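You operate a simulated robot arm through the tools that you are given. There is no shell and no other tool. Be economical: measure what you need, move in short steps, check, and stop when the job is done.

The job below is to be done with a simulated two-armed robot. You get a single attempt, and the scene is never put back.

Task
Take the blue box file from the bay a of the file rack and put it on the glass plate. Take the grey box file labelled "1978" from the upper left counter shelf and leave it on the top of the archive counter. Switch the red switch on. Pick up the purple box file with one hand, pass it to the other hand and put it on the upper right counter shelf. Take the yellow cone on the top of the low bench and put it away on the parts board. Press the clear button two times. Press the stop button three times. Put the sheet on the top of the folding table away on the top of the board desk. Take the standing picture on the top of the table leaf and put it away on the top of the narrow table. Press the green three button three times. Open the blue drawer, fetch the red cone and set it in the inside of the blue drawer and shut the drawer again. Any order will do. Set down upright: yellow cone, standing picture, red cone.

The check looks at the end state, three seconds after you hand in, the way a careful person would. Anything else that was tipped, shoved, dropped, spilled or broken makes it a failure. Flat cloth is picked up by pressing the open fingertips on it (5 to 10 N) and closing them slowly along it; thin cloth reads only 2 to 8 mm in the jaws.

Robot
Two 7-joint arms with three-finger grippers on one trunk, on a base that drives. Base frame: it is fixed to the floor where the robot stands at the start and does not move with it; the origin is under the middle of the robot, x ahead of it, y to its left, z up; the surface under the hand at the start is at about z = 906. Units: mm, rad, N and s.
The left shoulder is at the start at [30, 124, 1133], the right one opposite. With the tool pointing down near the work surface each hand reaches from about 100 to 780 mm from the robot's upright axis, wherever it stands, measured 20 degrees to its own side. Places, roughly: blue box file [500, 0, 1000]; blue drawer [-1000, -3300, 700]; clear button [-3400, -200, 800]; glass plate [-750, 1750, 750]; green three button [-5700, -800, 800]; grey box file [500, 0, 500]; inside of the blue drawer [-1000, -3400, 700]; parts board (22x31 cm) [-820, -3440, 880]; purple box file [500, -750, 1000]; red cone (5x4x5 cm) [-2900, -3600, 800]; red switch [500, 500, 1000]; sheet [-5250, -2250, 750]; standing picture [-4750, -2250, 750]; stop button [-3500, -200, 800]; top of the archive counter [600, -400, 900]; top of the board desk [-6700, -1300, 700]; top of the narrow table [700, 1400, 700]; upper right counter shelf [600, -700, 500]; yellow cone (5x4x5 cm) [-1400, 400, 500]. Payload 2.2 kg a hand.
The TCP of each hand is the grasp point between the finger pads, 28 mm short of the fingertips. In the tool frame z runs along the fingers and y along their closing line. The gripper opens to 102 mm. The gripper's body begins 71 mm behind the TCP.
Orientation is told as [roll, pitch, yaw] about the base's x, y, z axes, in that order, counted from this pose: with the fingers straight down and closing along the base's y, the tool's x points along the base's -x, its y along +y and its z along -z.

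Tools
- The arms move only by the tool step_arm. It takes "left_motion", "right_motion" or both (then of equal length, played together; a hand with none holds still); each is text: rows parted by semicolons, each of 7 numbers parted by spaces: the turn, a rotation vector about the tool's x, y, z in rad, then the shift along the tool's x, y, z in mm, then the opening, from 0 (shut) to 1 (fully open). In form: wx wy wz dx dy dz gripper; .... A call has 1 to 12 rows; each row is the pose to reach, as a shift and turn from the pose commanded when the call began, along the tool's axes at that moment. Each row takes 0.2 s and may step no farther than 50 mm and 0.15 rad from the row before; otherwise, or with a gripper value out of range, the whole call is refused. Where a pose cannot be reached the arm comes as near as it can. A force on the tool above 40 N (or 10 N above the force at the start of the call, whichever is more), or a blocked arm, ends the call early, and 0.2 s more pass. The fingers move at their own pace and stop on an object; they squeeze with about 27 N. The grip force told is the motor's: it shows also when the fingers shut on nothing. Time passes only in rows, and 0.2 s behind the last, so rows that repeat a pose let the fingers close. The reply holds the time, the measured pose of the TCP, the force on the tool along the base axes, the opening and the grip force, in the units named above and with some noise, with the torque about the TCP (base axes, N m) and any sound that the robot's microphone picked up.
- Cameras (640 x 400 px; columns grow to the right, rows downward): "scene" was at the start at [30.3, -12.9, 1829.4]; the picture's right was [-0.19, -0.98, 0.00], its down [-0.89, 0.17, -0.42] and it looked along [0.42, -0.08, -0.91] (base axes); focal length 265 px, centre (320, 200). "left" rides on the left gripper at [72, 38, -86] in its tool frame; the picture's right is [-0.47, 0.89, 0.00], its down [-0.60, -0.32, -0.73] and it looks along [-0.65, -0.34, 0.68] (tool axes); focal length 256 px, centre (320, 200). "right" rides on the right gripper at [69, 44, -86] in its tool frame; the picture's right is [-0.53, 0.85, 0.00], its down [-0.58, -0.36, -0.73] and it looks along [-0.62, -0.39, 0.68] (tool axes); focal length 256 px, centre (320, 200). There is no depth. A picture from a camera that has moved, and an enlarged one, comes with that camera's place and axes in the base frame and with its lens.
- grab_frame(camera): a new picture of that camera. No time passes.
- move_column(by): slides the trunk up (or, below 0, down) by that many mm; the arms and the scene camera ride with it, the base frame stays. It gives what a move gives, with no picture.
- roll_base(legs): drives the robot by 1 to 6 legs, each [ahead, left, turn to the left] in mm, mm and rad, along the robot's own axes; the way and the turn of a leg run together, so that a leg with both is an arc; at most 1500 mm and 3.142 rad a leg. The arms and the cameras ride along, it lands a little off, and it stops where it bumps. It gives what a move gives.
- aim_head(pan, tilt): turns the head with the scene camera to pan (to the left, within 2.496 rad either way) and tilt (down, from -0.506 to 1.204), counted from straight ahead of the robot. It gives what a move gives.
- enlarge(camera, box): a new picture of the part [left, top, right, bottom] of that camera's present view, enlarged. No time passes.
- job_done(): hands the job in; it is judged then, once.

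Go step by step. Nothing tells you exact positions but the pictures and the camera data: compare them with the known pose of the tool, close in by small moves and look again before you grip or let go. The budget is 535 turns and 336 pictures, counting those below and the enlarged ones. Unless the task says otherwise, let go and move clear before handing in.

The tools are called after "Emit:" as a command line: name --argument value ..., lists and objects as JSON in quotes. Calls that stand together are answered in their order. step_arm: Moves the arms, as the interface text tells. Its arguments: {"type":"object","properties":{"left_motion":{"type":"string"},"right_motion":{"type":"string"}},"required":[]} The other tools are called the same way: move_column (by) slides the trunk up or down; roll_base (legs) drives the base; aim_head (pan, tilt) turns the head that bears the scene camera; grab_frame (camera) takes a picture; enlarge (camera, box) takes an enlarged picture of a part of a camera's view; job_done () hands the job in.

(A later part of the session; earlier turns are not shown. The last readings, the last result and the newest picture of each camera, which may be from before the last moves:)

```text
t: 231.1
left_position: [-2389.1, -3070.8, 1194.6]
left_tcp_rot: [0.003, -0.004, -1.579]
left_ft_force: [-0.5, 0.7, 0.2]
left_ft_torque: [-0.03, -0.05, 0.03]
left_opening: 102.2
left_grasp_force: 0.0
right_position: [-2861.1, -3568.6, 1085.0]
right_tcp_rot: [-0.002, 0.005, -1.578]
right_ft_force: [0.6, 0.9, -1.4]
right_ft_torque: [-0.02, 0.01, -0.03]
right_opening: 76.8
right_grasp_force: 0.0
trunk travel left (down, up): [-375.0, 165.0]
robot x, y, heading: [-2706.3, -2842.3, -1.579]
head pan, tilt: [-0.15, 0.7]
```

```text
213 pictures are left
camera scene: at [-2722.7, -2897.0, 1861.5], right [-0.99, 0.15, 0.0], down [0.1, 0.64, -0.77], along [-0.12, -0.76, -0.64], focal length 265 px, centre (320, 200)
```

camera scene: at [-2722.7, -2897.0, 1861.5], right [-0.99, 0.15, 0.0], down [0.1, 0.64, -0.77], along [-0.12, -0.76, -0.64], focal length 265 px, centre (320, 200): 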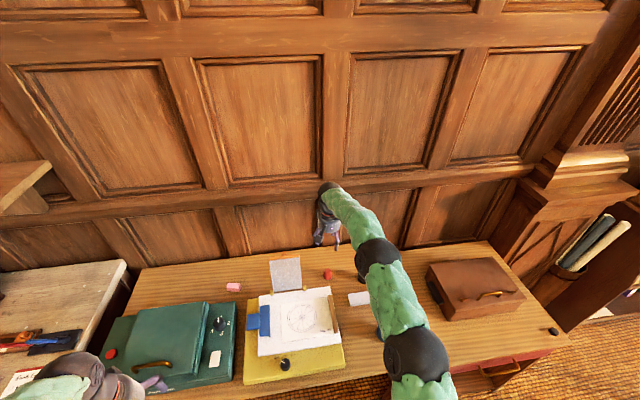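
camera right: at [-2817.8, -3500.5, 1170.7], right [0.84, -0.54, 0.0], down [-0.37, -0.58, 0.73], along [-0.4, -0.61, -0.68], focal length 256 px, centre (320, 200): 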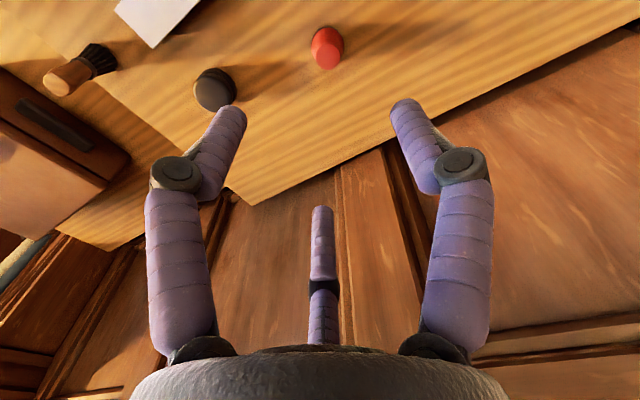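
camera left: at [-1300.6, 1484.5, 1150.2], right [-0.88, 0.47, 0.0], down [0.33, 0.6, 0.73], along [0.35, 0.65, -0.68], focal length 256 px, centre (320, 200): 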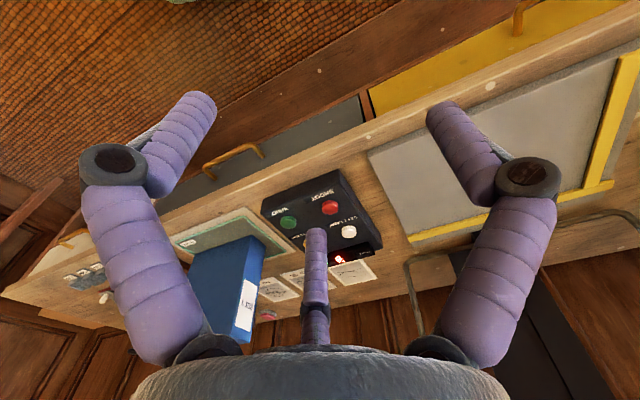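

Cone refined to (−2866, −3586). Descend partway and recheck.

Emit:
step_arm --right_motion "0 0 0 -17 -5 35 0.75; 0 0 0 -17 -5 75 0.75; 0 0 0 -17 -5 115 0.75; 0 0 0 -17 -5 145 0.75; 0 0 0 -17 -5 145 0.75"

Emit:
grab_frame --camera "right"

```text
t: 232.3
left_position: [-2388.7, -3069.8, 1193.6]
left_tcp_rot: [0.004, -0.003, -1.58]
left_ft_force: [0.2, -0.2, 0.3]
left_ft_torque: [-0.01, 0.02, 0.01]
left_opening: 101.8
left_grasp_force: 0.1
right_position: [-2867.2, -3585.1, 939.0]
right_tcp_rot: [-0.001, 0.003, -1.579]
right_ft_force: [-0.2, -0.5, 0.3]
right_ft_torque: [-0.01, 0.02, 0.03]
right_opening: 76.4
right_grasp_force: 0.1
trunk travel left (down, up): [-375.0, 165.0]
robot x, y, heading: [-2709.5, -2847.2, -1.575]
head pan, tilt: [-0.15, 0.7]
```

```text
212 pictures are left
camera right: at [-2822.9, -3517.2, 1025.4], right [0.84, -0.54, 0.0], down [-0.37, -0.58, 0.73], along [-0.4, -0.61, -0.68], focal length 256 px, centre (320, 200)
```

right: 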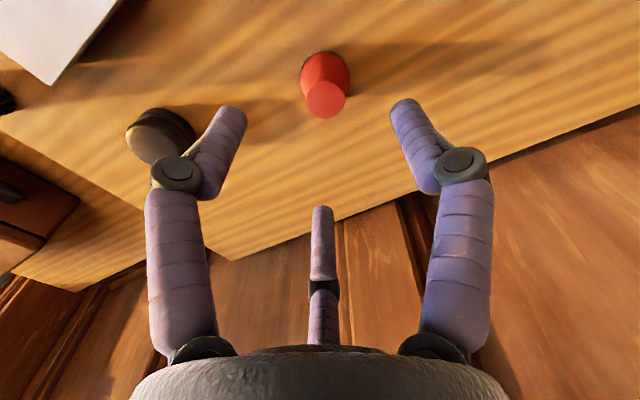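

Good alignment. Descend and grip.

Emit:
step_arm --right_motion "0 0 0 -3 1 35 0.75; 0 0 0 -3 1 65 0.75; 0 0 0 -3 1 85 0.75; 0 0 0 -3 1 94 0.75; 0 0 0 -3 1 94 0.5; 0 0 0 -3 1 94 0.3; 0 0 0 -3 1 94 0.1; 0 0 0 -3 1 94 0; 0 0 0 -3 1 94 0"

Emit:
grab_frame --camera "right"

```text
t: 234.3
left_position: [-2388.9, -3070.5, 1193.4]
left_tcp_rot: [0.003, -0.004, -1.579]
left_ft_force: [0.1, -0.2, 0.0]
left_ft_torque: [0.01, -0.01, 0.01]
left_opening: 102.1
left_grasp_force: 0.0
right_position: [-2863.9, -3566.1, 856.8]
right_tcp_rot: [-0.004, 0.005, -1.579]
right_ft_force: [0.1, 1.6, -0.5]
right_ft_torque: [-0.02, -0.02, 0.02]
right_opening: 38.6
right_grasp_force: 27.2
right hand out of reach, approached as far as the arm can: row 1, 2, 3, 4, 5, 6, 7, 8, 9
trunk travel left (down, up): [-375.0, 165.0]
robot x, y, heading: [-2708.9, -2840.4, -1.574]
head pan, tilt: [-0.15, 0.7]
```

```text
211 pictures are left
camera right: at [-2819.9, -3498.0, 941.3], right [0.84, -0.54, 0.0], down [-0.37, -0.58, 0.73], along [-0.4, -0.61, -0.68], focal length 256 px, centre (320, 200)
```

right: 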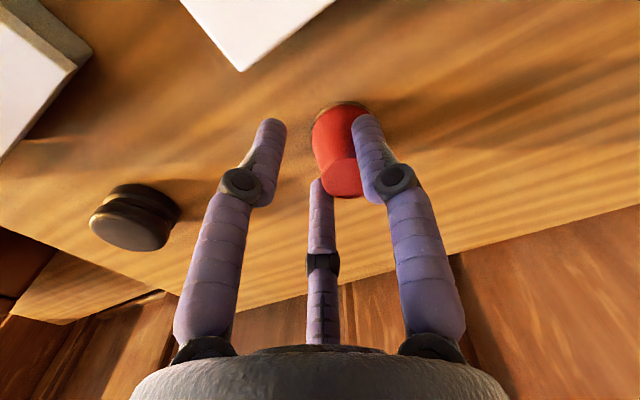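

The arm ran out of reach, so the grip is off-centre. Open, raise, lower the trunk for better reach, and retry.

Emit:
step_arm --right_motion "0 0 0 0 0 0 0.4; 0 0 0 0 0 0 0.7; 0 0 0 0 0 0 0.75; 0 0 0 0 0 -40 0.75; 0 0 0 0 0 -85 0.75; 0 0 0 0 0 -130 0.75; 0 0 0 0 0 -175 0.75; 0 0 0 0 0 -215 0.75"

Emit:
grab_frame --camera "right"

Emit:
move_column --by -180

```text
t: 236.1
left_position: [-2387.5, -3070.8, 1195.1]
left_tcp_rot: [0.003, -0.003, -1.579]
left_ft_force: [0.8, 0.0, -0.3]
left_ft_torque: [-0.02, -0.01, 0.0]
left_opening: 101.8
left_grasp_force: 0.0
right_position: [-2862.7, -3565.7, 1071.5]
right_tcp_rot: [-0.003, 0.004, -1.58]
right_ft_force: [0.4, 0.6, -0.2]
right_ft_torque: [0.01, 0.0, 0.01]
right_opening: 76.4
right_grasp_force: 0.1
trunk travel left (down, up): [-375.0, 165.0]
robot x, y, heading: [-2710.6, -2839.3, -1.575]
head pan, tilt: [-0.15, 0.7]
```

```text
210 pictures are left
camera right: at [-2819.1, -3497.9, 1157.3], right [0.84, -0.54, -0.01], down [-0.37, -0.58, 0.73], along [-0.4, -0.61, -0.68], focal length 256 px, centre (320, 200)
```

right: 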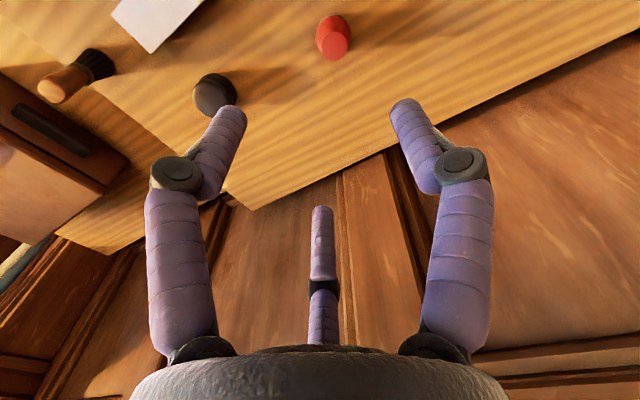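

```text
t: 238.1
left_position: [-2387.9, -3071.5, 1014.4]
left_tcp_rot: [0.004, -0.003, -1.579]
left_ft_force: [-0.8, -0.4, -0.5]
left_ft_torque: [-0.01, -0.03, -0.02]
left_opening: 101.8
left_grasp_force: 0.1
right_position: [-2863.6, -3567.4, 891.9]
right_tcp_rot: [-0.004, 0.003, -1.58]
right_ft_force: [0.8, 0.0, 0.6]
right_ft_torque: [0.0, 0.0, 0.01]
right_opening: 76.3
right_grasp_force: 0.0
trunk travel left (down, up): [-195.0, 345.0]
robot x, y, heading: [-2713.1, -2846.3, -1.575]
head pan, tilt: [-0.15, 0.7]
```

Emit:
step_arm --right_motion "0 0 0 -10 6 0 0.75; 0 0 0 -10 6 0 0.75"

Emit:
grab_frame --camera "right"

```text
t: 238.7
left_position: [-2388.5, -3070.4, 1014.5]
left_tcp_rot: [0.005, -0.002, -1.58]
left_ft_force: [-0.5, -0.5, -0.4]
left_ft_torque: [0.0, -0.03, 0.03]
left_opening: 102.2
left_grasp_force: 0.1
right_position: [-2858.8, -3576.8, 891.4]
right_tcp_rot: [-0.001, 0.003, -1.581]
right_ft_force: [0.3, -0.4, 0.5]
right_ft_torque: [0.0, -0.03, 0.01]
right_opening: 76.5
right_grasp_force: 0.0
trunk travel left (down, up): [-195.0, 345.0]
robot x, y, heading: [-2707.2, -2839.7, -1.571]
head pan, tilt: [-0.15, 0.7]
```

```text
209 pictures are left
camera right: at [-2814.0, -3508.8, 977.0], right [0.84, -0.54, 0.0], down [-0.37, -0.58, 0.73], along [-0.4, -0.61, -0.68], focal length 256 px, centre (320, 200)
```

right: 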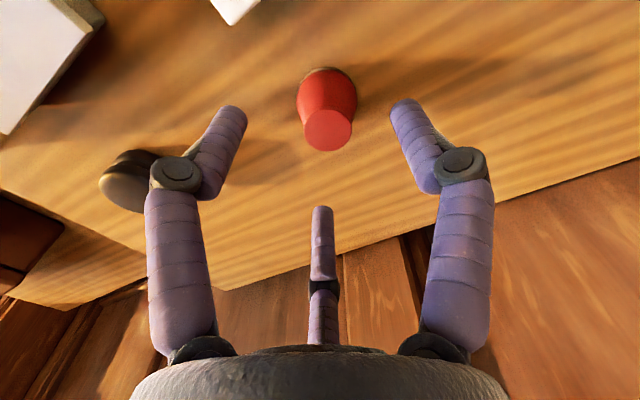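

Centred again. Descend 50 and grip.

Emit:
step_arm --right_motion "0 0 0 0 4 20 0.75; 0 0 0 0 4 40 0.75; 0 0 0 0 4 49 0.75; 0 0 0 0 4 49 0.75; 0 0 0 0 4 49 0.5; 0 0 0 0 4 49 0.3; 0 0 0 0 4 49 0.1; 0 0 0 0 4 49 0; 0 0 0 0 4 49 0"

Emit:
grab_frame --camera "right"

```text
t: 240.7
left_position: [-2388.8, -3071.7, 1013.9]
left_tcp_rot: [0.002, -0.005, -1.579]
left_ft_force: [0.2, 0.4, 0.5]
left_ft_torque: [0.0, 0.03, 0.03]
left_opening: 102.0
left_grasp_force: 0.0
right_position: [-2853.5, -3576.7, 842.8]
right_tcp_rot: [-0.005, 0.004, -1.579]
right_ft_force: [0.1, -1.3, 2.2]
right_ft_torque: [-0.09, 0.02, 0.01]
right_opening: 37.5
right_grasp_force: 27.2
trunk travel left (down, up): [-195.0, 345.0]
robot x, y, heading: [-2707.5, -2844.5, -1.576]
head pan, tilt: [-0.15, 0.7]
```

```text
208 pictures are left
camera right: at [-2809.9, -3508.3, 928.0], right [0.84, -0.54, 0.0], down [-0.37, -0.58, 0.73], along [-0.4, -0.61, -0.68], focal length 256 px, centre (320, 200)
```

right: 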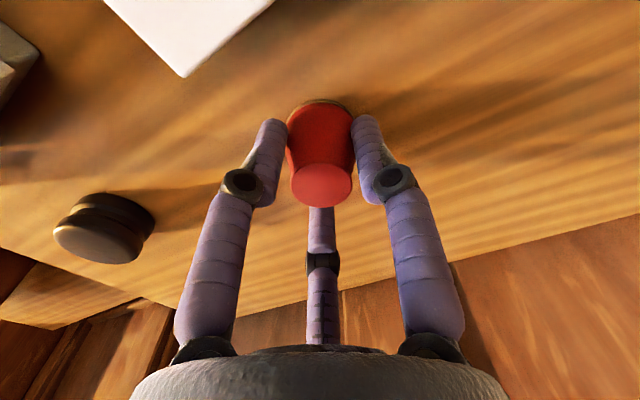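

Firm central grip. Lift, back off, and return to the blue drawer.

Emit:
step_arm --right_motion "0 0 0 0 0 -20 0; 0 0 0 0 0 -60 0; 0 0 0 0 0 -110 0; 0 0 0 0 0 -160 0; 0 0 0 40 0 -190 0; 0 0 0 85 0 -200 0; 0 0 0 130 0 -200 0; 0 0 0 175 0 -200 0; 0 0 0 200 0 -200 0"

Emit:
roll_base --legs '[[-350, 0, 0.005], [0, 1200, 0], [0, 460, 0]]'

Emit:
aim_head --pan 0.0 --tilt 0.75

Emit:
grab_frame --camera "scene"

```text
t: 242.7
left_position: [-2388.3, -3070.7, 1015.5]
left_tcp_rot: [0.004, -0.005, -1.579]
left_ft_force: [-0.1, 0.7, -0.3]
left_ft_torque: [0.0, 0.03, 0.01]
left_opening: 102.1
left_grasp_force: 0.1
right_position: [-2852.6, -3376.2, 1042.5]
right_tcp_rot: [-0.002, 0.003, -1.579]
right_ft_force: [-0.6, -0.4, 0.1]
right_ft_torque: [-0.01, 0.02, 0.0]
right_opening: 37.1
right_grasp_force: 26.7
trunk travel left (down, up): [-195.0, 345.0]
robot x, y, heading: [-2711.8, -2842.8, -1.576]
head pan, tilt: [-0.15, 0.7]
```

```text
t: 253.1
left_position: [-727.7, -2707.0, 1013.9]
left_tcp_rot: [0.002, -0.002, -1.568]
left_ft_force: [0.3, 0.6, 0.6]
left_ft_torque: [-0.02, 0.0, -0.03]
left_opening: 102.1
left_grasp_force: 0.0
right_position: [-1186.4, -3018.7, 1042.8]
right_tcp_rot: [-0.003, 0.003, -1.569]
right_ft_force: [-0.2, -0.3, -0.3]
right_ft_torque: [-0.01, 0.03, -0.04]
right_opening: 36.8
right_grasp_force: 27.2
trunk travel left (down, up): [-195.0, 345.0]
robot x, y, heading: [-1051.8, -2481.5, -1.569]
head pan, tilt: [-0.15, 0.7]
```

```text
t: 253.8
left_position: [-728.0, -2706.4, 1014.1]
left_tcp_rot: [0.003, -0.004, -1.569]
left_ft_force: [-0.5, -0.8, 0.6]
left_ft_torque: [0.03, -0.01, -0.01]
left_opening: 102.1
left_grasp_force: 0.0
right_position: [-1187.9, -3018.7, 1043.4]
right_tcp_rot: [-0.001, 0.003, -1.57]
right_ft_force: [0.1, -0.1, -1.1]
right_ft_torque: [0.01, 0.0, -0.01]
right_opening: 36.8
right_grasp_force: 27.1
trunk travel left (down, up): [-195.0, 345.0]
robot x, y, heading: [-1050.8, -2485.9, -1.569]
head pan, tilt: [0.0, 0.75]
```

```text
207 pictures are left
camera scene: at [-1050.7, -2536.2, 1677.2], right [-1.0, -0.01, 0.0], down [0.0, 0.68, -0.73], along [0.0, -0.73, -0.68], focal length 265 px, centre (320, 200)
```

scene: 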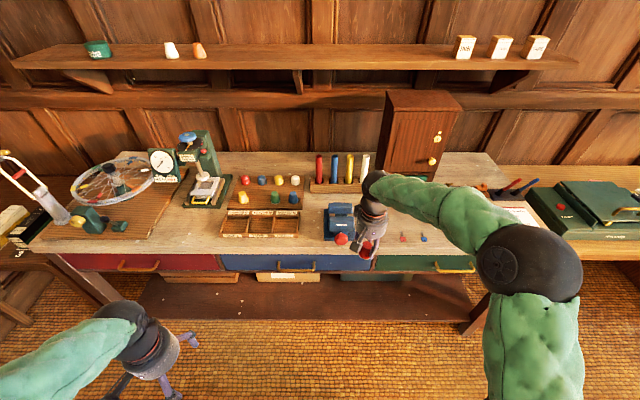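

Emit:
enlarge --camera "scene" --box '[200, 220, 400, 330]'

```text
3.20 times, centred on (300, 275) of scene
camera zoom: at [-1050.7, -2536.2, 1677.2], right [-1.0, -0.01, 0.0], down [0.0, 0.68, -0.73], along [0.0, -0.73, -0.68], focal length 849 px, centre (384, -40)
```

zoom: 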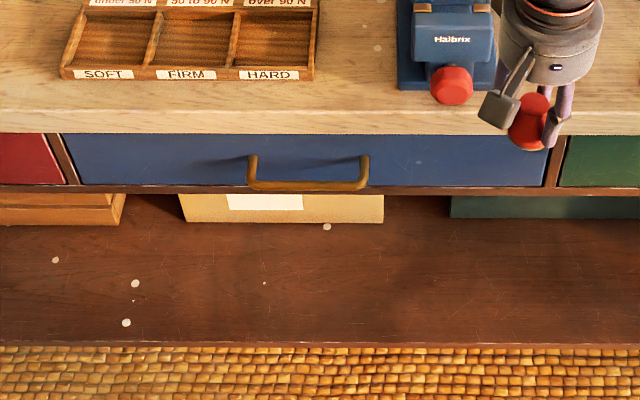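

The drawer handle is a bow bar at x −886…−1030, z≈779, protruding to y≈−3104. I turn the left hand forward, then roll it so the fingers close vertically.

Emit:
step_arm --left_motion "0 -0.143 0 -18 -13 13 1; 0 -0.286 0 -36 -26 26 1; 0 -0.429 0 -54 -40 40 1; 0 -0.572 0 -72 -54 54 1; 0 -0.715 0 -90 -68 68 1; 0 -0.858 0 -108 -82 82 1; 0 -1.0 0 -126 -95 95 1; 0 -1.143 0 -144 -109 109 1; 0 -1.286 0 -162 -122 122 1; 0 -1.43 0 -180 -136 136 1; 0 -1.571 0 -200 -150 150 1; 0 -1.571 0 -200 -150 150 1"

Emit:
step_arm --left_motion "0 0 0.143 0 0 0 1; 0 0 0.286 0 0 0 1; 0 0 0.429 0 0 0 1; 0 0 0.572 0 0 0 1; 0 0 0.715 0 0 0 1; 0 0 0.858 0 0 0 1; 0 0 1.0 0 0 0 1; 0 0 1.143 0 0 0 1; 0 0 1.286 0 0 0 1; 0 0 1.43 0 0 0 1; 0 0 1.571 0 0 0 1; 0 0 1.571 0 0 0 0.5"

Emit:
grab_frame --camera "left"

Emit:
grab_frame --camera "scene"

```text
t: 256.4
left_position: [-875.9, -2905.8, 866.3]
left_tcp_rot: [2.646, -1.563, 2.068]
left_ft_force: [-0.5, 0.8, -0.3]
left_ft_torque: [-0.01, 0.02, 0.03]
left_opening: 101.9
left_grasp_force: 0.1
right_position: [-1186.8, -3018.4, 1043.8]
right_tcp_rot: [-0.001, 0.003, -1.569]
right_ft_force: [-0.7, -0.3, 0.7]
right_ft_torque: [-0.02, -0.02, 0.05]
right_opening: 37.3
right_grasp_force: 27.1
trunk travel left (down, up): [-195.0, 345.0]
robot x, y, heading: [-1051.8, -2484.6, -1.561]
head pan, tilt: [0.0, 0.75]
```

```text
t: 259.0
left_position: [-876.4, -2907.5, 864.5]
left_tcp_rot: [1.573, 0.006, -3.14]
left_ft_force: [-0.3, 0.5, -0.6]
left_ft_torque: [0.02, 0.0, 0.02]
left_opening: 51.1
left_grasp_force: 0.1
right_position: [-1187.3, -3019.6, 1043.7]
right_tcp_rot: [-0.002, 0.004, -1.571]
right_ft_force: [0.9, -0.1, -0.8]
right_ft_torque: [-0.03, 0.0, -0.02]
right_opening: 37.0
right_grasp_force: 27.1
trunk travel left (down, up): [-195.0, 345.0]
robot x, y, heading: [-1051.7, -2484.4, -1.561]
head pan, tilt: [0.0, 0.75]
```

```text
205 pictures are left
camera left: at [-804.8, -2821.9, 902.3], right [-0.47, 0.0, 0.88], down [-0.6, 0.73, -0.32], along [-0.64, -0.68, -0.34], focal length 256 px, centre (320, 200)
```

left: 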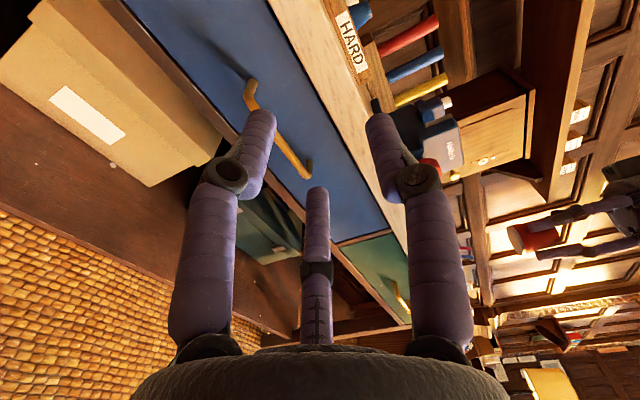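

```text
204 pictures are left
camera scene: at [-1050.5, -2536.3, 1677.2], right [-1.0, -0.01, 0.0], down [0.0, 0.68, -0.73], along [0.01, -0.73, -0.68], focal length 265 px, centre (320, 200)
```

scene: 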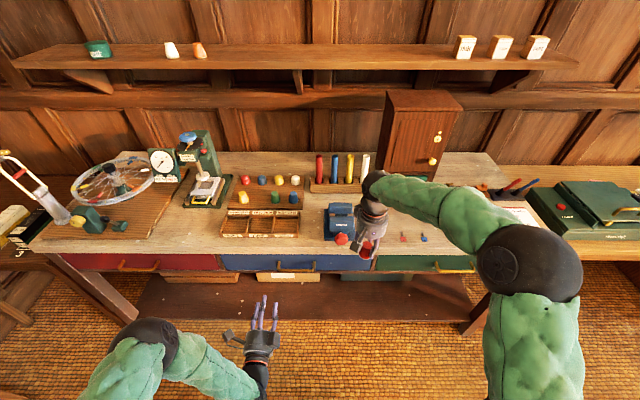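

Emit:
enlarge --camera "left" --box '[200, 50, 360, 200]'

```text
2.67 times, centred on (280, 125) of left
camera zoom: at [-804.8, -2821.9, 902.3], right [-0.47, 0.0, 0.88], down [-0.6, 0.73, -0.32], along [-0.64, -0.68, -0.34], focal length 683 px, centre (427, 400)
```

zoom: 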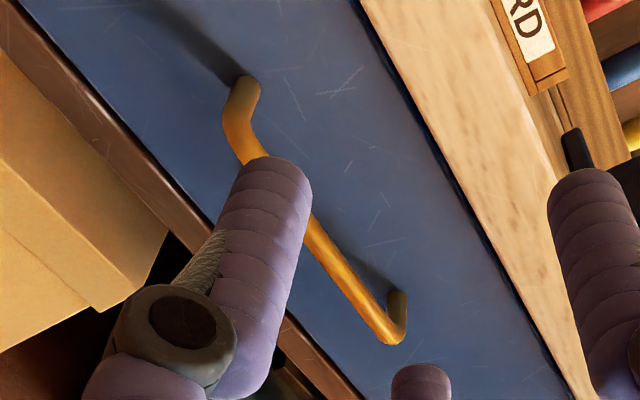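

The bar is at y≈−3116, z≈758, centre x≈−962. Align and approach partway.

Emit:
step_arm --left_motion "0 0 0 -29 -37 0 0.6; 0 0 0 -58 -74 0 0.6; 0 0 0 -86 -111 0 0.6; 0 0 0 -86 -111 45 0.6; 0 0 0 -86 -111 90 0.6; 0 0 0 -86 -111 130 0.6; 0 0 0 -86 -111 130 0.6"

Emit:
grab_frame --camera "left"

Emit:
enlarge --camera "scene" --box '[200, 220, 400, 340]'

```text
t: 260.6
left_position: [-963.3, -3037.7, 753.6]
left_tcp_rot: [1.575, 0.004, -3.14]
left_ft_force: [-0.7, -0.6, 0.8]
left_ft_torque: [0.03, 0.02, 0.0]
left_opening: 61.2
left_grasp_force: 0.0
right_position: [-1187.1, -3019.6, 1042.8]
right_tcp_rot: [-0.002, 0.003, -1.568]
right_ft_force: [0.5, 0.0, 0.2]
right_ft_torque: [-0.01, -0.04, -0.05]
right_opening: 36.8
right_grasp_force: 27.7
trunk travel left (down, up): [-195.0, 345.0]
robot x, y, heading: [-1050.8, -2483.8, -1.562]
head pan, tilt: [0.0, 0.75]
```

```text
202 pictures are left
camera left: at [-890.8, -2951.9, 791.5], right [-0.47, 0.0, 0.88], down [-0.6, 0.73, -0.32], along [-0.65, -0.68, -0.34], focal length 256 px, centre (320, 200)
```

left: 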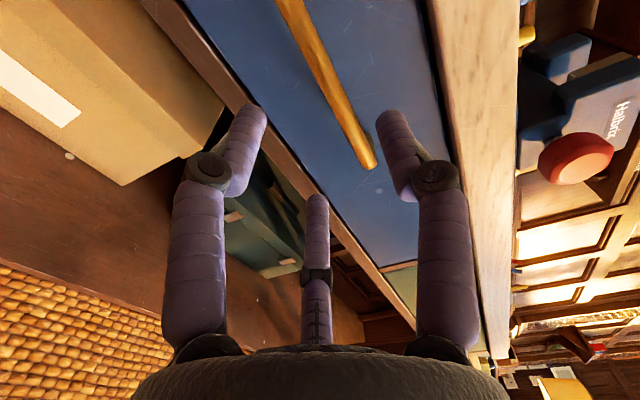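

```text
3.20 times, centred on (300, 280) of scene
camera zoom: at [-1050.6, -2536.0, 1677.2], right [-1.0, -0.01, 0.0], down [0.0, 0.68, -0.73], along [0.01, -0.73, -0.68], focal length 849 px, centre (384, -56)
```

zoom: 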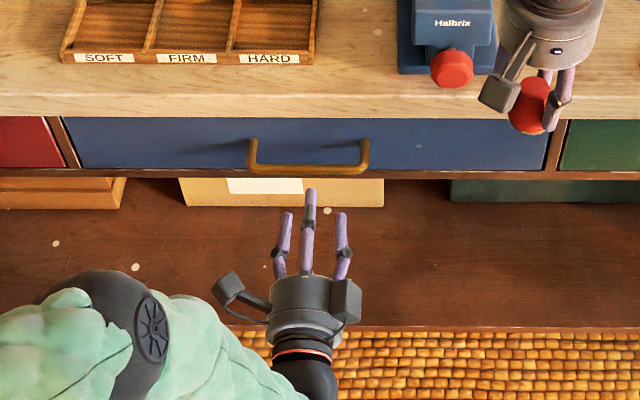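

Bar refined to z≈763. Advance and grip.

Emit:
step_arm --left_motion "0 0 0 0 5 25 0.6; 0 0 0 0 5 50 0.6; 0 0 0 0 5 65 0.6; 0 0 0 0 5 73 0.6; 0 0 0 0 5 73 0.6"

Emit:
grab_frame --camera "left"

```text
t: 261.8
left_position: [-961.6, -3110.3, 759.1]
left_tcp_rot: [1.573, 0.004, -3.14]
left_ft_force: [-0.3, -0.3, 0.1]
left_ft_torque: [-0.02, 0.01, -0.01]
left_opening: 61.1
left_grasp_force: 0.0
right_position: [-1187.7, -3019.1, 1043.7]
right_tcp_rot: [0.0, 0.003, -1.569]
right_ft_force: [-0.9, 0.1, -1.9]
right_ft_torque: [0.02, 0.02, 0.0]
right_opening: 37.1
right_grasp_force: 27.2
trunk travel left (down, up): [-195.0, 345.0]
robot x, y, heading: [-1050.7, -2484.5, -1.566]
head pan, tilt: [0.0, 0.75]
```

```text
200 pictures are left
camera left: at [-890.1, -3025.1, 796.0], right [-0.47, 0.0, 0.88], down [-0.6, 0.73, -0.32], along [-0.65, -0.68, -0.34], focal length 256 px, centre (320, 200)
```

left: 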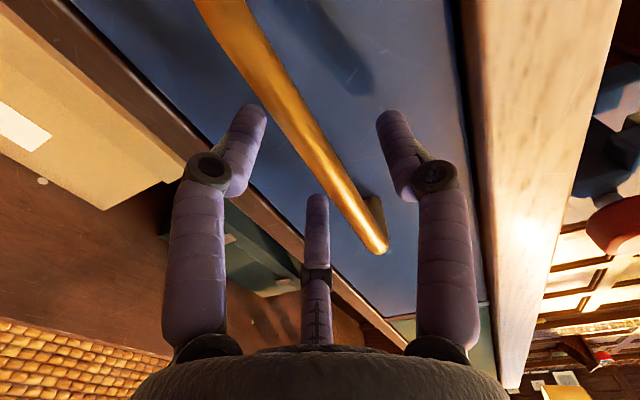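

The bar lies between the fingers. Close.

Emit:
step_arm --left_motion "0 0 0 0 0 0 0.4; 0 0 0 0 0 0 0.2; 0 0 0 0 0 0 0; 0 0 0 0 0 0 0; 0 0 0 0 0 0 0"

Emit:
grab_frame --camera "left"

```text
t: 263.0
left_position: [-962.1, -3112.2, 763.2]
left_tcp_rot: [1.586, 0.004, -3.14]
left_ft_force: [-3.2, -0.7, 30.3]
left_ft_torque: [0.16, 0.15, -0.27]
left_opening: 18.3
left_grasp_force: 44.0
right_position: [-1187.3, -3016.9, 1044.7]
right_tcp_rot: [-0.001, 0.001, -1.567]
right_ft_force: [-0.6, -0.7, -0.5]
right_ft_torque: [-0.02, 0.01, -0.01]
right_opening: 36.6
right_grasp_force: 27.0
trunk travel left (down, up): [-195.0, 345.0]
robot x, y, heading: [-1048.7, -2481.6, -1.565]
head pan, tilt: [0.0, 0.75]
```

```text
199 pictures are left
camera left: at [-890.0, -3025.6, 799.9], right [-0.47, 0.01, 0.88], down [-0.6, 0.73, -0.33], along [-0.64, -0.69, -0.33], focal length 256 px, centre (320, 200)
```

left: 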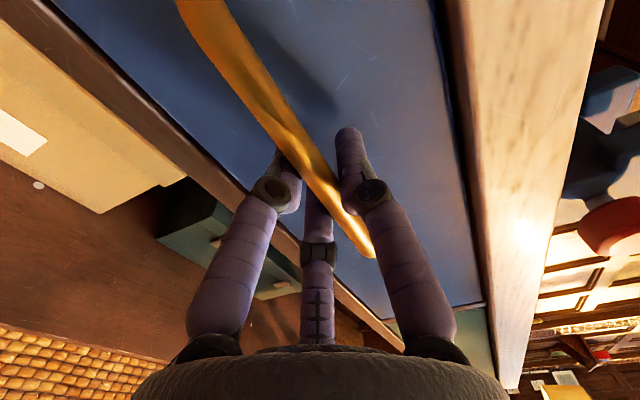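

Gripped the bar; relieve the vertical bias and pull the drawer out with the arm.

Emit:
step_arm --left_motion "0 0 0 0 4 0 0; 0 0 0 0 4 -15 0; 0 0 0 0 4 -35 0; 0 0 0 0 4 -60 0; 0 0 0 0 4 -85 0; 0 0 0 0 4 -110 0; 0 0 0 0 4 -135 0; 0 0 0 0 4 -160 0; 0 0 0 0 4 -185 0; 0 0 0 0 4 -210 0; 0 0 0 0 4 -210 0"

Emit:
grab_frame --camera "scene"

```text
t: 265.4
left_position: [-961.5, -2899.6, 763.5]
left_tcp_rot: [1.578, 0.003, -3.14]
left_ft_force: [0.8, 0.5, 32.1]
left_ft_torque: [0.17, 0.13, -0.4]
left_opening: 18.2
left_grasp_force: 43.9
right_position: [-1187.6, -3017.3, 1044.4]
right_tcp_rot: [-0.002, 0.001, -1.57]
right_ft_force: [0.0, 0.7, -0.4]
right_ft_torque: [0.01, 0.0, -0.02]
right_opening: 36.7
right_grasp_force: 27.3
trunk travel left (down, up): [-195.0, 345.0]
robot x, y, heading: [-1051.7, -2484.2, -1.561]
head pan, tilt: [0.0, 0.75]
```

```text
198 pictures are left
camera scene: at [-1051.0, -2534.3, 1677.4], right [-1.0, -0.01, 0.0], down [0.0, 0.68, -0.73], along [0.01, -0.73, -0.68], focal length 265 px, centre (320, 200)
```

scene: 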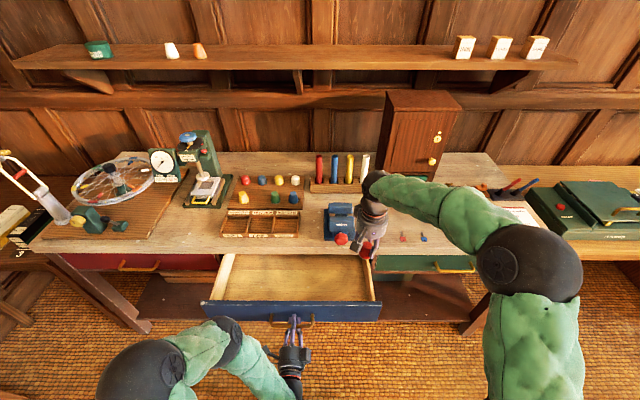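

The drawer is open and empty. Right hand places the red cone inside: first position above (−1110, −3035).

Emit:
step_arm --right_motion "0 0 0 -5 20 0 0; 0 0 0 -10 40 0 0; 0 0 0 -17 77 0 0; 0 0 0 -17 77 45 0; 0 0 0 -17 77 90 0; 0 0 0 -17 77 135 0; 0 0 0 -17 77 175 0; 0 0 0 -17 77 175 0"

Emit:
grab_frame --camera "scene"

Emit:
grab_frame --camera "right"

```text
t: 267.2
left_position: [-962.0, -2899.0, 763.8]
left_tcp_rot: [1.58, 0.004, -3.14]
left_ft_force: [-7.7, -1.6, 33.8]
left_ft_torque: [0.17, 0.12, -0.04]
left_opening: 18.2
left_grasp_force: 44.2
right_position: [-1111.3, -3032.3, 867.5]
right_tcp_rot: [-0.002, 0.001, -1.569]
right_ft_force: [-0.6, -0.1, -0.8]
right_ft_torque: [-0.02, 0.02, 0.0]
right_opening: 36.5
right_grasp_force: 27.0
trunk travel left (down, up): [-195.0, 345.0]
robot x, y, heading: [-1050.7, -2482.2, -1.564]
head pan, tilt: [0.0, 0.75]
```

```text
197 pictures are left
camera scene: at [-1051.8, -2534.2, 1677.4], right [-1.0, -0.01, 0.0], down [0.0, 0.68, -0.73], along [0.01, -0.73, -0.68], focal length 265 px, centre (320, 200)
```

scene: 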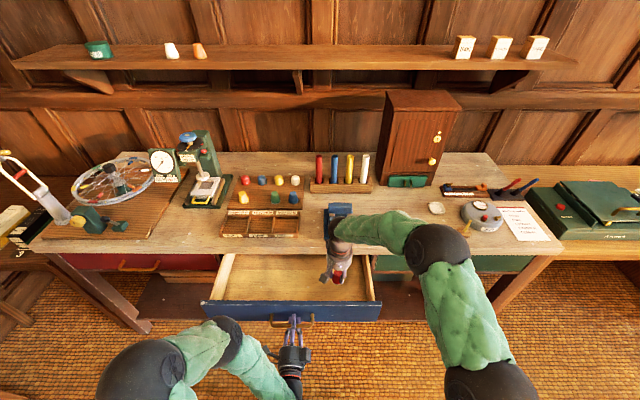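

```text
196 pictures are left
camera right: at [-1067.5, -2964.0, 953.0], right [0.85, -0.53, 0.0], down [-0.36, -0.58, 0.73], along [-0.39, -0.62, -0.68], focal length 256 px, centre (320, 200)
```

right: 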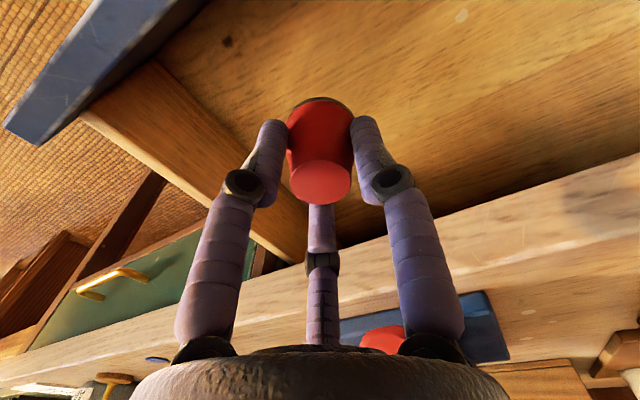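

Lower the cone into the drawer.

Emit:
step_arm --right_motion "0 0 0 0 0 30 0; 0 0 0 0 0 55 0; 0 0 0 0 0 75 0; 0 0 0 0 0 80 0; 0 0 0 0 0 84 0; 0 0 0 0 0 88 0; 0 0 0 0 0 88 0"

Emit:
grab_frame --camera "right"

```text
t: 268.8
left_position: [-962.0, -2900.0, 762.9]
left_tcp_rot: [1.578, 0.002, -3.14]
left_ft_force: [-7.2, 1.1, 34.5]
left_ft_torque: [0.18, 0.12, 0.04]
left_opening: 18.3
left_grasp_force: 43.0
right_position: [-1110.8, -3034.0, 780.7]
right_tcp_rot: [-0.001, 0.002, -1.57]
right_ft_force: [-0.3, 1.2, -0.6]
right_ft_torque: [0.03, 0.03, 0.01]
right_opening: 36.4
right_grasp_force: 27.1
trunk travel left (down, up): [-195.0, 345.0]
robot x, y, heading: [-1051.2, -2481.3, -1.568]
head pan, tilt: [0.0, 0.75]
```

```text
195 pictures are left
camera right: at [-1068.3, -2964.5, 866.1], right [0.85, -0.53, 0.0], down [-0.36, -0.58, 0.73], along [-0.39, -0.62, -0.68], focal length 256 px, centre (320, 200)
```

right: 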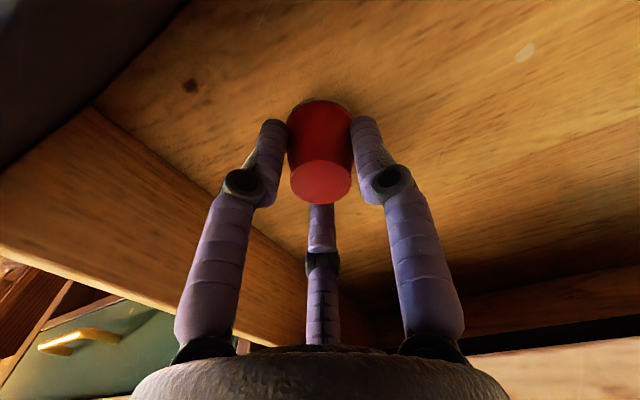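

Emit:
step_arm --right_motion "0 0 0 0 0 4 0; 0 0 0 0 0 8 0; 0 0 0 0 0 11 0; 0 0 0 0 0 14 0; 0 0 0 0 0 17 0; 0 0 0 0 0 17 0"

Emit:
grab_frame --camera "right"

```text
t: 270.2
left_position: [-960.7, -2898.1, 763.9]
left_tcp_rot: [1.58, 0.003, -3.138]
left_ft_force: [-6.7, -0.2, 33.8]
left_ft_torque: [0.19, 0.15, -0.03]
left_opening: 18.6
left_grasp_force: 43.9
right_position: [-1110.8, -3032.6, 762.6]
right_tcp_rot: [-0.001, 0.001, -1.57]
right_ft_force: [0.1, 0.4, -0.8]
right_ft_torque: [-0.03, -0.04, 0.0]
right_opening: 36.6
right_grasp_force: 26.9
trunk travel left (down, up): [-195.0, 345.0]
robot x, y, heading: [-1050.8, -2480.4, -1.559]
head pan, tilt: [0.0, 0.75]
```

```text
194 pictures are left
camera right: at [-1068.6, -2964.5, 849.3], right [0.85, -0.53, 0.0], down [-0.36, -0.58, 0.73], along [-0.39, -0.62, -0.68], focal length 256 px, centre (320, 200)
```

right: 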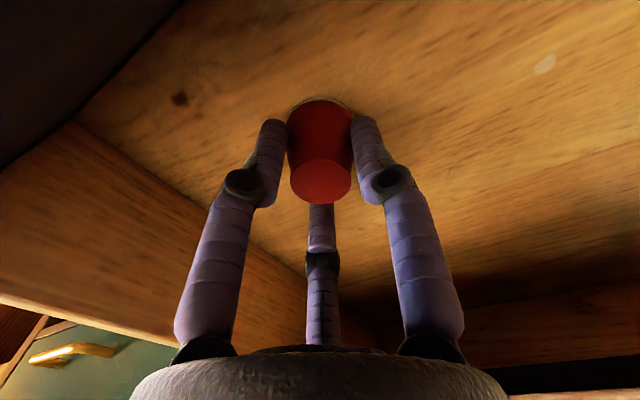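

Emit:
enlarge --camera "scene" --box '[200, 230, 400, 340]'

```text
3.20 times, centred on (300, 285) of scene
camera zoom: at [-1051.8, -2534.1, 1677.4], right [-1.0, -0.01, 0.0], down [0.0, 0.68, -0.73], along [0.01, -0.73, -0.68], focal length 849 px, centre (384, -72)
```

zoom: 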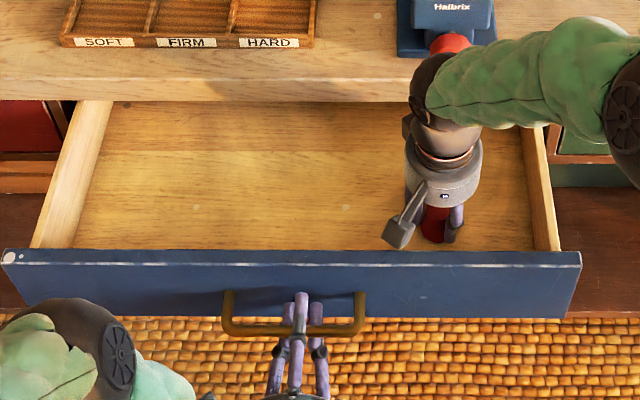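

The camera block nearly meets the drawer's front panel; shift 18 mm deeper, then continue down.

Emit:
step_arm --right_motion "0 0 0 -10 0 0 0; 0 0 0 -20 0 0 0; 0 0 0 -20 0 4 0; 0 0 0 -20 0 7 0; 0 0 0 -20 0 10 0; 0 0 0 -20 0 13 0; 0 0 0 -20 0 16 0; 0 0 0 -20 0 16 0"

Emit:
enlarge --camera "scene" --box '[200, 230, 400, 340]'

```text
t: 271.1
left_position: [-960.9, -2904.1, 761.8]
left_tcp_rot: [1.583, 0.003, -3.14]
left_ft_force: [-6.4, -5.0, 9.3]
left_ft_torque: [0.05, 0.21, 0.35]
left_opening: 18.3
left_grasp_force: 43.7
right_position: [-1112.0, -3057.3, 762.1]
right_tcp_rot: [-0.004, -0.002, -1.573]
right_ft_force: [0.1, 3.7, 15.2]
right_ft_torque: [0.24, 0.03, -0.02]
right_opening: 36.2
right_grasp_force: 27.0
trunk travel left (down, up): [-195.0, 345.0]
robot x, y, heading: [-1049.7, -2480.8, -1.56]
head pan, tilt: [0.0, 0.75]
stopped in row 4 (right hand): the force on the tool passed its limit at 46 N (the readings are from after the stop); the commanded pose is now the measured one
```

```text
3.20 times, centred on (300, 285) of scene
camera zoom: at [-1051.4, -2535.3, 1677.1], right [-1.0, -0.01, 0.0], down [0.0, 0.68, -0.73], along [0.0, -0.73, -0.68], focal length 849 px, centre (384, -72)
```

zoom: 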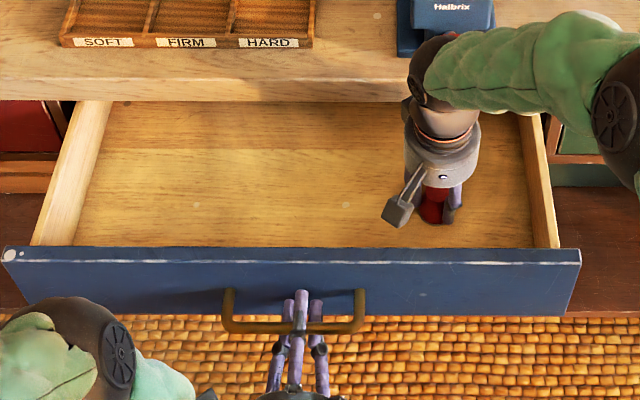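

Cone base touches the drawer floor (z≈720). Unload, open gently and lift.

Emit:
step_arm --right_motion "0 0 0 0 0 -1 0; 0 0 0 0 0 -1 0.3; 0 0 0 0 0 -1 0.4; 0 0 0 0 0 -1 0.5; 0 0 0 0 0 -1 0.6; 0 0 0 0 0 -1 0.6; 0 0 0 0 0 -30 0.6; 0 0 0 0 0 -75 0.6; 0 0 0 0 0 -120 0.6; 0 0 0 0 0 -165 0.6; 0 0 0 0 0 -210 0.6; 0 0 0 45 0 -225 0.6"

Emit:
enlarge --camera "scene" --box '[200, 230, 400, 340]'

```text
t: 273.7
left_position: [-962.5, -2899.5, 762.9]
left_tcp_rot: [1.58, 0.003, -3.142]
left_ft_force: [-7.3, 3.3, 36.7]
left_ft_torque: [0.34, 0.06, 0.28]
left_opening: 18.1
left_grasp_force: 43.6
right_position: [-1110.4, -3009.9, 987.6]
right_tcp_rot: [-0.002, 0.001, -1.568]
right_ft_force: [-0.3, 0.1, -0.8]
right_ft_torque: [0.02, 0.05, -0.02]
right_opening: 61.3
right_grasp_force: 0.0
trunk travel left (down, up): [-195.0, 345.0]
robot x, y, heading: [-1049.3, -2484.0, -1.563]
head pan, tilt: [0.0, 0.75]
```

```text
3.20 times, centred on (300, 285) of scene
camera zoom: at [-1051.7, -2532.7, 1677.4], right [-1.0, -0.01, 0.0], down [0.0, 0.68, -0.73], along [0.01, -0.73, -0.68], focal length 849 px, centre (384, -72)
```

zoom: 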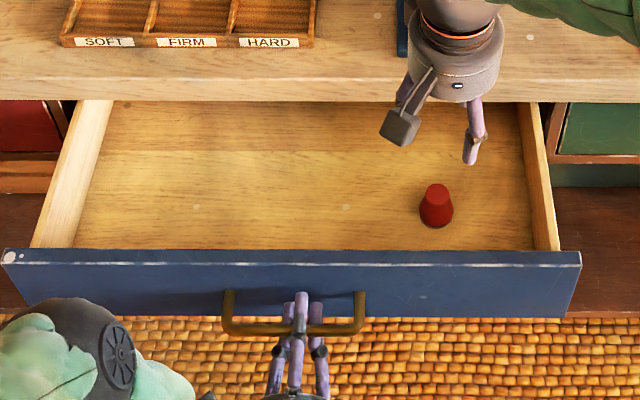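

Red cone stands upright in the drawer. Now push the drawer shut slowly.

Emit:
step_arm --left_motion "0 0 0 0 2 0 0; 0 0 0 0 2 5 0; 0 0 0 0 2 12 0; 0 0 0 0 2 22 0; 0 0 0 0 2 34 0; 0 0 0 0 2 46 0; 0 0 0 0 2 58 0; 0 0 0 0 2 70 0; 0 0 0 0 2 82 0; 0 0 0 0 2 94 0; 0 0 0 0 2 104 0; 0 0 0 0 2 110 0"

Emit:
enlarge --camera "scene" --box '[200, 230, 400, 340]'

```text
t: 276.3
left_position: [-961.3, -3010.7, 761.9]
left_tcp_rot: [1.575, 0.003, -3.14]
left_ft_force: [-6.1, 0.6, -5.6]
left_ft_torque: [-0.09, 0.12, -0.02]
left_opening: 18.3
left_grasp_force: 43.6
right_position: [-1110.4, -3012.3, 985.4]
right_tcp_rot: [-0.004, 0.001, -1.571]
right_ft_force: [0.7, -0.4, 0.3]
right_ft_torque: [0.0, 0.03, -0.02]
right_opening: 61.2
right_grasp_force: 0.0
trunk travel left (down, up): [-195.0, 345.0]
robot x, y, heading: [-1048.3, -2482.3, -1.56]
head pan, tilt: [0.0, 0.75]
```

```text
3.20 times, centred on (300, 285) of scene
camera zoom: at [-1051.2, -2536.8, 1677.1], right [-1.0, -0.01, 0.0], down [0.0, 0.68, -0.73], along [0.01, -0.73, -0.68], focal length 849 px, centre (384, -72)
```

zoom: 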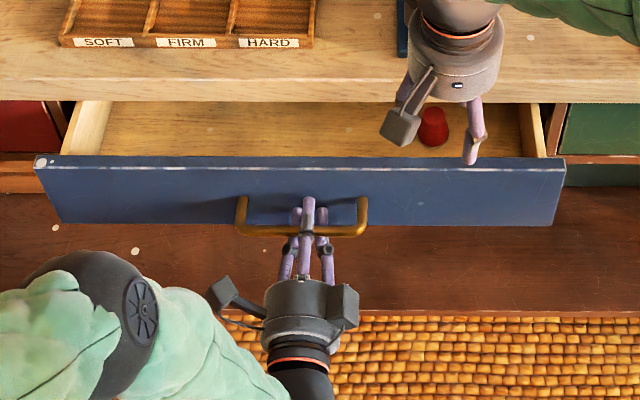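

Emit:
step_arm --left_motion "0 0 0 0 0 8 0; 0 0 0 0 0 20 0; 0 0 0 0 0 32 0; 0 0 0 0 0 44 0; 0 0 0 0 0 56 0; 0 0 0 0 0 68 0; 0 0 0 0 0 80 0; 0 0 0 0 0 90 0; 0 0 0 0 0 97 0; 0 0 0 0 0 102 0; 0 0 0 0 0 105 0; 0 0 0 0 0 106 0"

Emit:
enlarge --camera "scene" --box '[200, 230, 400, 340]'

```text
t: 279.1
left_position: [-960.6, -3111.8, 763.6]
left_tcp_rot: [1.572, 0.002, -3.139]
left_ft_force: [1.8, 12.7, 8.6]
left_ft_torque: [-0.15, 0.14, 0.24]
left_opening: 18.2
left_grasp_force: 43.7
right_position: [-1110.7, -3009.7, 987.1]
right_tcp_rot: [-0.002, 0.001, -1.57]
right_ft_force: [-0.6, -0.1, -0.1]
right_ft_torque: [0.0, 0.0, 0.0]
right_opening: 61.0
right_grasp_force: 0.0
trunk travel left (down, up): [-195.0, 345.0]
robot x, y, heading: [-1053.5, -2481.2, -1.564]
head pan, tilt: [0.0, 0.75]
stopped in row 12 (left hand): the force on the tool passed its limit at 40 N (the readings are from after the stop); the commanded pose is now the measured one
```

```text
3.20 times, centred on (300, 285) of scene
camera zoom: at [-1050.4, -2532.5, 1677.5], right [-1.0, -0.01, 0.0], down [-0.01, 0.68, -0.73], along [0.01, -0.73, -0.68], focal length 849 px, centre (384, -72)
```

zoom: 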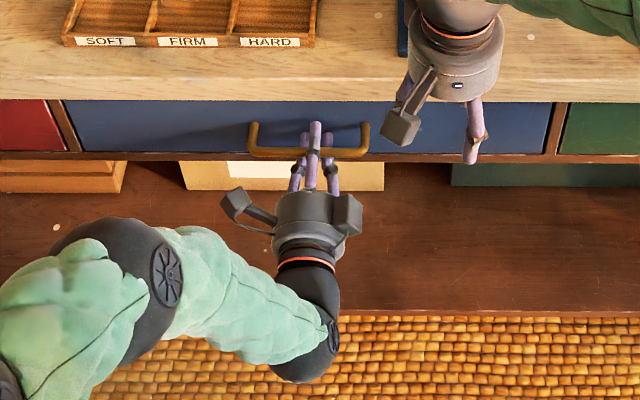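

Drawer shut. Release the bar and back the hand straight out.

Emit:
step_arm --left_motion "0 0 0 0 -1 0 0.3; 0 0 0 0 -2 0 0.6; 0 0 0 0 -2 0 0.6; 0 0 0 0 -2 -20 0.6; 0 0 0 0 -2 -50 0.6; 0 0 0 0 -2 -90 0.6; 0 0 0 0 -2 -130 0.6; 0 0 0 0 -2 -170 0.8"

Emit:
enlarge --camera "scene" --box '[180, 130, 420, 340]'

```text
t: 280.9
left_position: [-960.5, -2943.9, 760.9]
left_tcp_rot: [1.571, 0.003, -3.14]
left_ft_force: [0.2, -0.1, 0.1]
left_ft_torque: [-0.03, 0.03, -0.02]
left_opening: 81.8
left_grasp_force: 0.1
right_position: [-1110.5, -3011.0, 985.4]
right_tcp_rot: [-0.003, 0.001, -1.569]
right_ft_force: [0.0, 0.4, -0.2]
right_ft_torque: [-0.01, 0.02, 0.01]
right_opening: 61.0
right_grasp_force: 0.0
trunk travel left (down, up): [-195.0, 345.0]
robot x, y, heading: [-1052.8, -2481.2, -1.558]
head pan, tilt: [0.0, 0.75]
```

```text
1.90 times, centred on (300, 235) of scene
camera zoom: at [-1050.4, -2535.0, 1677.2], right [-1.0, -0.01, 0.0], down [0.0, 0.68, -0.73], along [0.01, -0.73, -0.68], focal length 505 px, centre (358, 133)
```

zoom: 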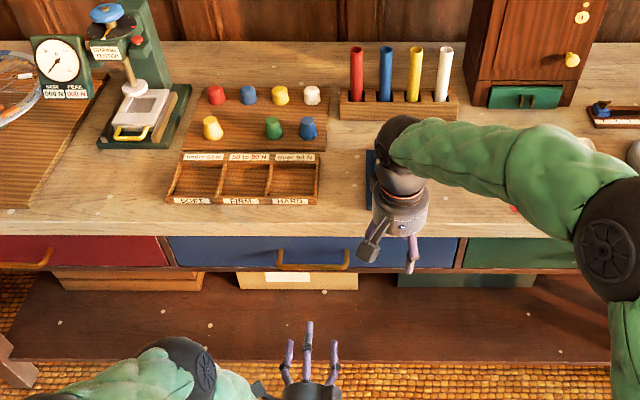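

All well. Back off, restore the left hand, turn to face −x and survey.

Emit:
roll_base --legs '[[-500, 0, 0]]'

Emit:
step_arm --left_motion "0 0 -0.143 0 0 0 1; 0 0 -0.286 0 0 0 1; 0 0 -0.429 0 0 0 1; 0 0 -0.572 0 0 0 1; 0 0 -0.715 0 0 0 1; 0 0 -0.858 0 0 0 1; 0 0 -1.0 0 0 0 1; 0 0 -1.143 0 0 0 1; 0 0 -1.286 0 0 0 1; 0 0 -1.43 0 0 0 1; 0 0 -1.571 0 0 0 1"

Emit:
step_arm --left_motion "0 0.143 0 -20 10 0 1; 0 0.286 0 -40 20 0 1; 0 0.429 0 -60 30 0 1; 0 0.572 0 -80 40 0 1; 0 0.715 0 -100 50 0 1; 0 0.858 0 -120 60 0 1; 0 1.0 0 -140 70 0 1; 0 1.143 0 -165 80 0 1; 0 1.286 0 -190 90 0 1; 0 1.43 0 -215 100 0 1; 0 1.571 0 -235 100 0 1; 0 1.571 0 -235 100 0 1"

Emit:
roll_base --legs '[[0, 0, -1.57]]'

Emit:
aim_head --pan 0.0 --tilt 0.35

Emit:
grab_frame --camera "scene"

```text
t: 283.2
left_position: [-915.5, -2630.8, 762.4]
left_tcp_rot: [1.573, 0.002, -3.075]
left_ft_force: [-0.7, 0.1, 0.6]
left_ft_torque: [0.02, 0.0, 0.01]
left_opening: 81.5
left_grasp_force: 0.0
right_position: [-1061.3, -2704.6, 984.6]
right_tcp_rot: [-0.006, 0.002, -1.504]
right_ft_force: [0.4, 0.3, 0.6]
right_ft_torque: [-0.05, -0.01, 0.03]
right_opening: 61.0
right_grasp_force: 0.1
trunk travel left (down, up): [-195.0, 345.0]
robot x, y, heading: [-1039.0, -2174.2, -1.497]
head pan, tilt: [0.0, 0.75]
stopped in leg 1: the robot was blocked; the commanded pose is now the measured one
```

```text
t: 285.6
left_position: [-916.8, -2632.7, 760.8]
left_tcp_rot: [2.735, -1.568, 2.044]
left_ft_force: [-0.2, -0.4, 0.3]
left_ft_torque: [-0.01, -0.02, 0.0]
left_opening: 102.0
left_grasp_force: 0.0
right_position: [-1062.2, -2706.9, 982.4]
right_tcp_rot: [-0.005, 0.006, -1.504]
right_ft_force: [-0.9, 0.3, 0.3]
right_ft_torque: [-0.03, 0.0, 0.03]
right_opening: 61.2
right_grasp_force: 0.0
trunk travel left (down, up): [-195.0, 345.0]
robot x, y, heading: [-1031.0, -2176.9, -1.5]
head pan, tilt: [0.0, 0.75]
```

```text
t: 288.2
left_position: [-817.2, -2626.0, 998.1]
left_tcp_rot: [0.003, 0.0, -1.503]
left_ft_force: [0.7, 1.0, 0.0]
left_ft_torque: [0.02, -0.03, -0.04]
left_opening: 102.1
left_grasp_force: 0.0
right_position: [-1061.4, -2706.9, 981.7]
right_tcp_rot: [-0.006, 0.006, -1.505]
right_ft_force: [-0.2, -0.1, 0.5]
right_ft_torque: [-0.01, 0.02, -0.02]
right_opening: 61.2
right_grasp_force: 0.1
trunk travel left (down, up): [-195.0, 345.0]
robot x, y, heading: [-1036.5, -2174.8, -1.499]
head pan, tilt: [0.0, 0.75]
```

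```text
t: 290.3
left_position: [-1046.7, -2738.0, 996.9]
left_tcp_rot: [0.003, 0.0, -1.895]
left_ft_force: [-0.2, 0.0, -1.0]
left_ft_torque: [0.03, -0.02, -0.01]
left_opening: 102.0
left_grasp_force: 0.0
right_position: [-1303.1, -2718.6, 982.4]
right_tcp_rot: [-0.003, 0.008, -1.9]
right_ft_force: [0.0, -0.5, 0.7]
right_ft_torque: [0.02, -0.03, 0.05]
right_opening: 61.4
right_grasp_force: 0.0
trunk travel left (down, up): [-195.0, 345.0]
robot x, y, heading: [-1077.6, -2235.7, -1.886]
head pan, tilt: [0.0, 0.75]
stopped in leg 1: the robot was blocked; the commanded pose is now the measured one
```

```text
t: 291.2
left_position: [-1044.2, -2738.6, 998.0]
left_tcp_rot: [0.004, 0.0, -1.897]
left_ft_force: [0.9, 0.3, -0.4]
left_ft_torque: [-0.01, 0.0, 0.0]
left_opening: 102.1
left_grasp_force: 0.1
right_position: [-1301.4, -2716.7, 982.8]
right_tcp_rot: [-0.004, 0.006, -1.896]
right_ft_force: [-0.2, 0.3, -0.3]
right_ft_torque: [0.0, -0.01, 0.02]
right_opening: 61.1
right_grasp_force: 0.1
trunk travel left (down, up): [-195.0, 345.0]
robot x, y, heading: [-1076.5, -2234.7, -1.894]
head pan, tilt: [0.0, 0.351]
```

```text
187 pictures are left
camera scene: at [-1094.7, -2297.4, 1712.8], right [-0.95, 0.32, 0.0], down [0.11, 0.33, -0.94], along [-0.3, -0.89, -0.34], focal length 265 px, centre (320, 200)
```

scene: 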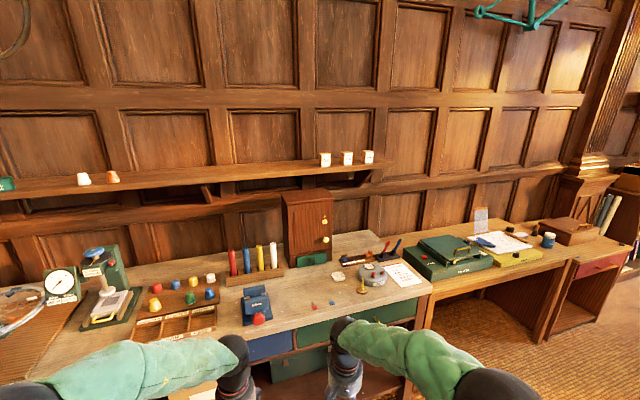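

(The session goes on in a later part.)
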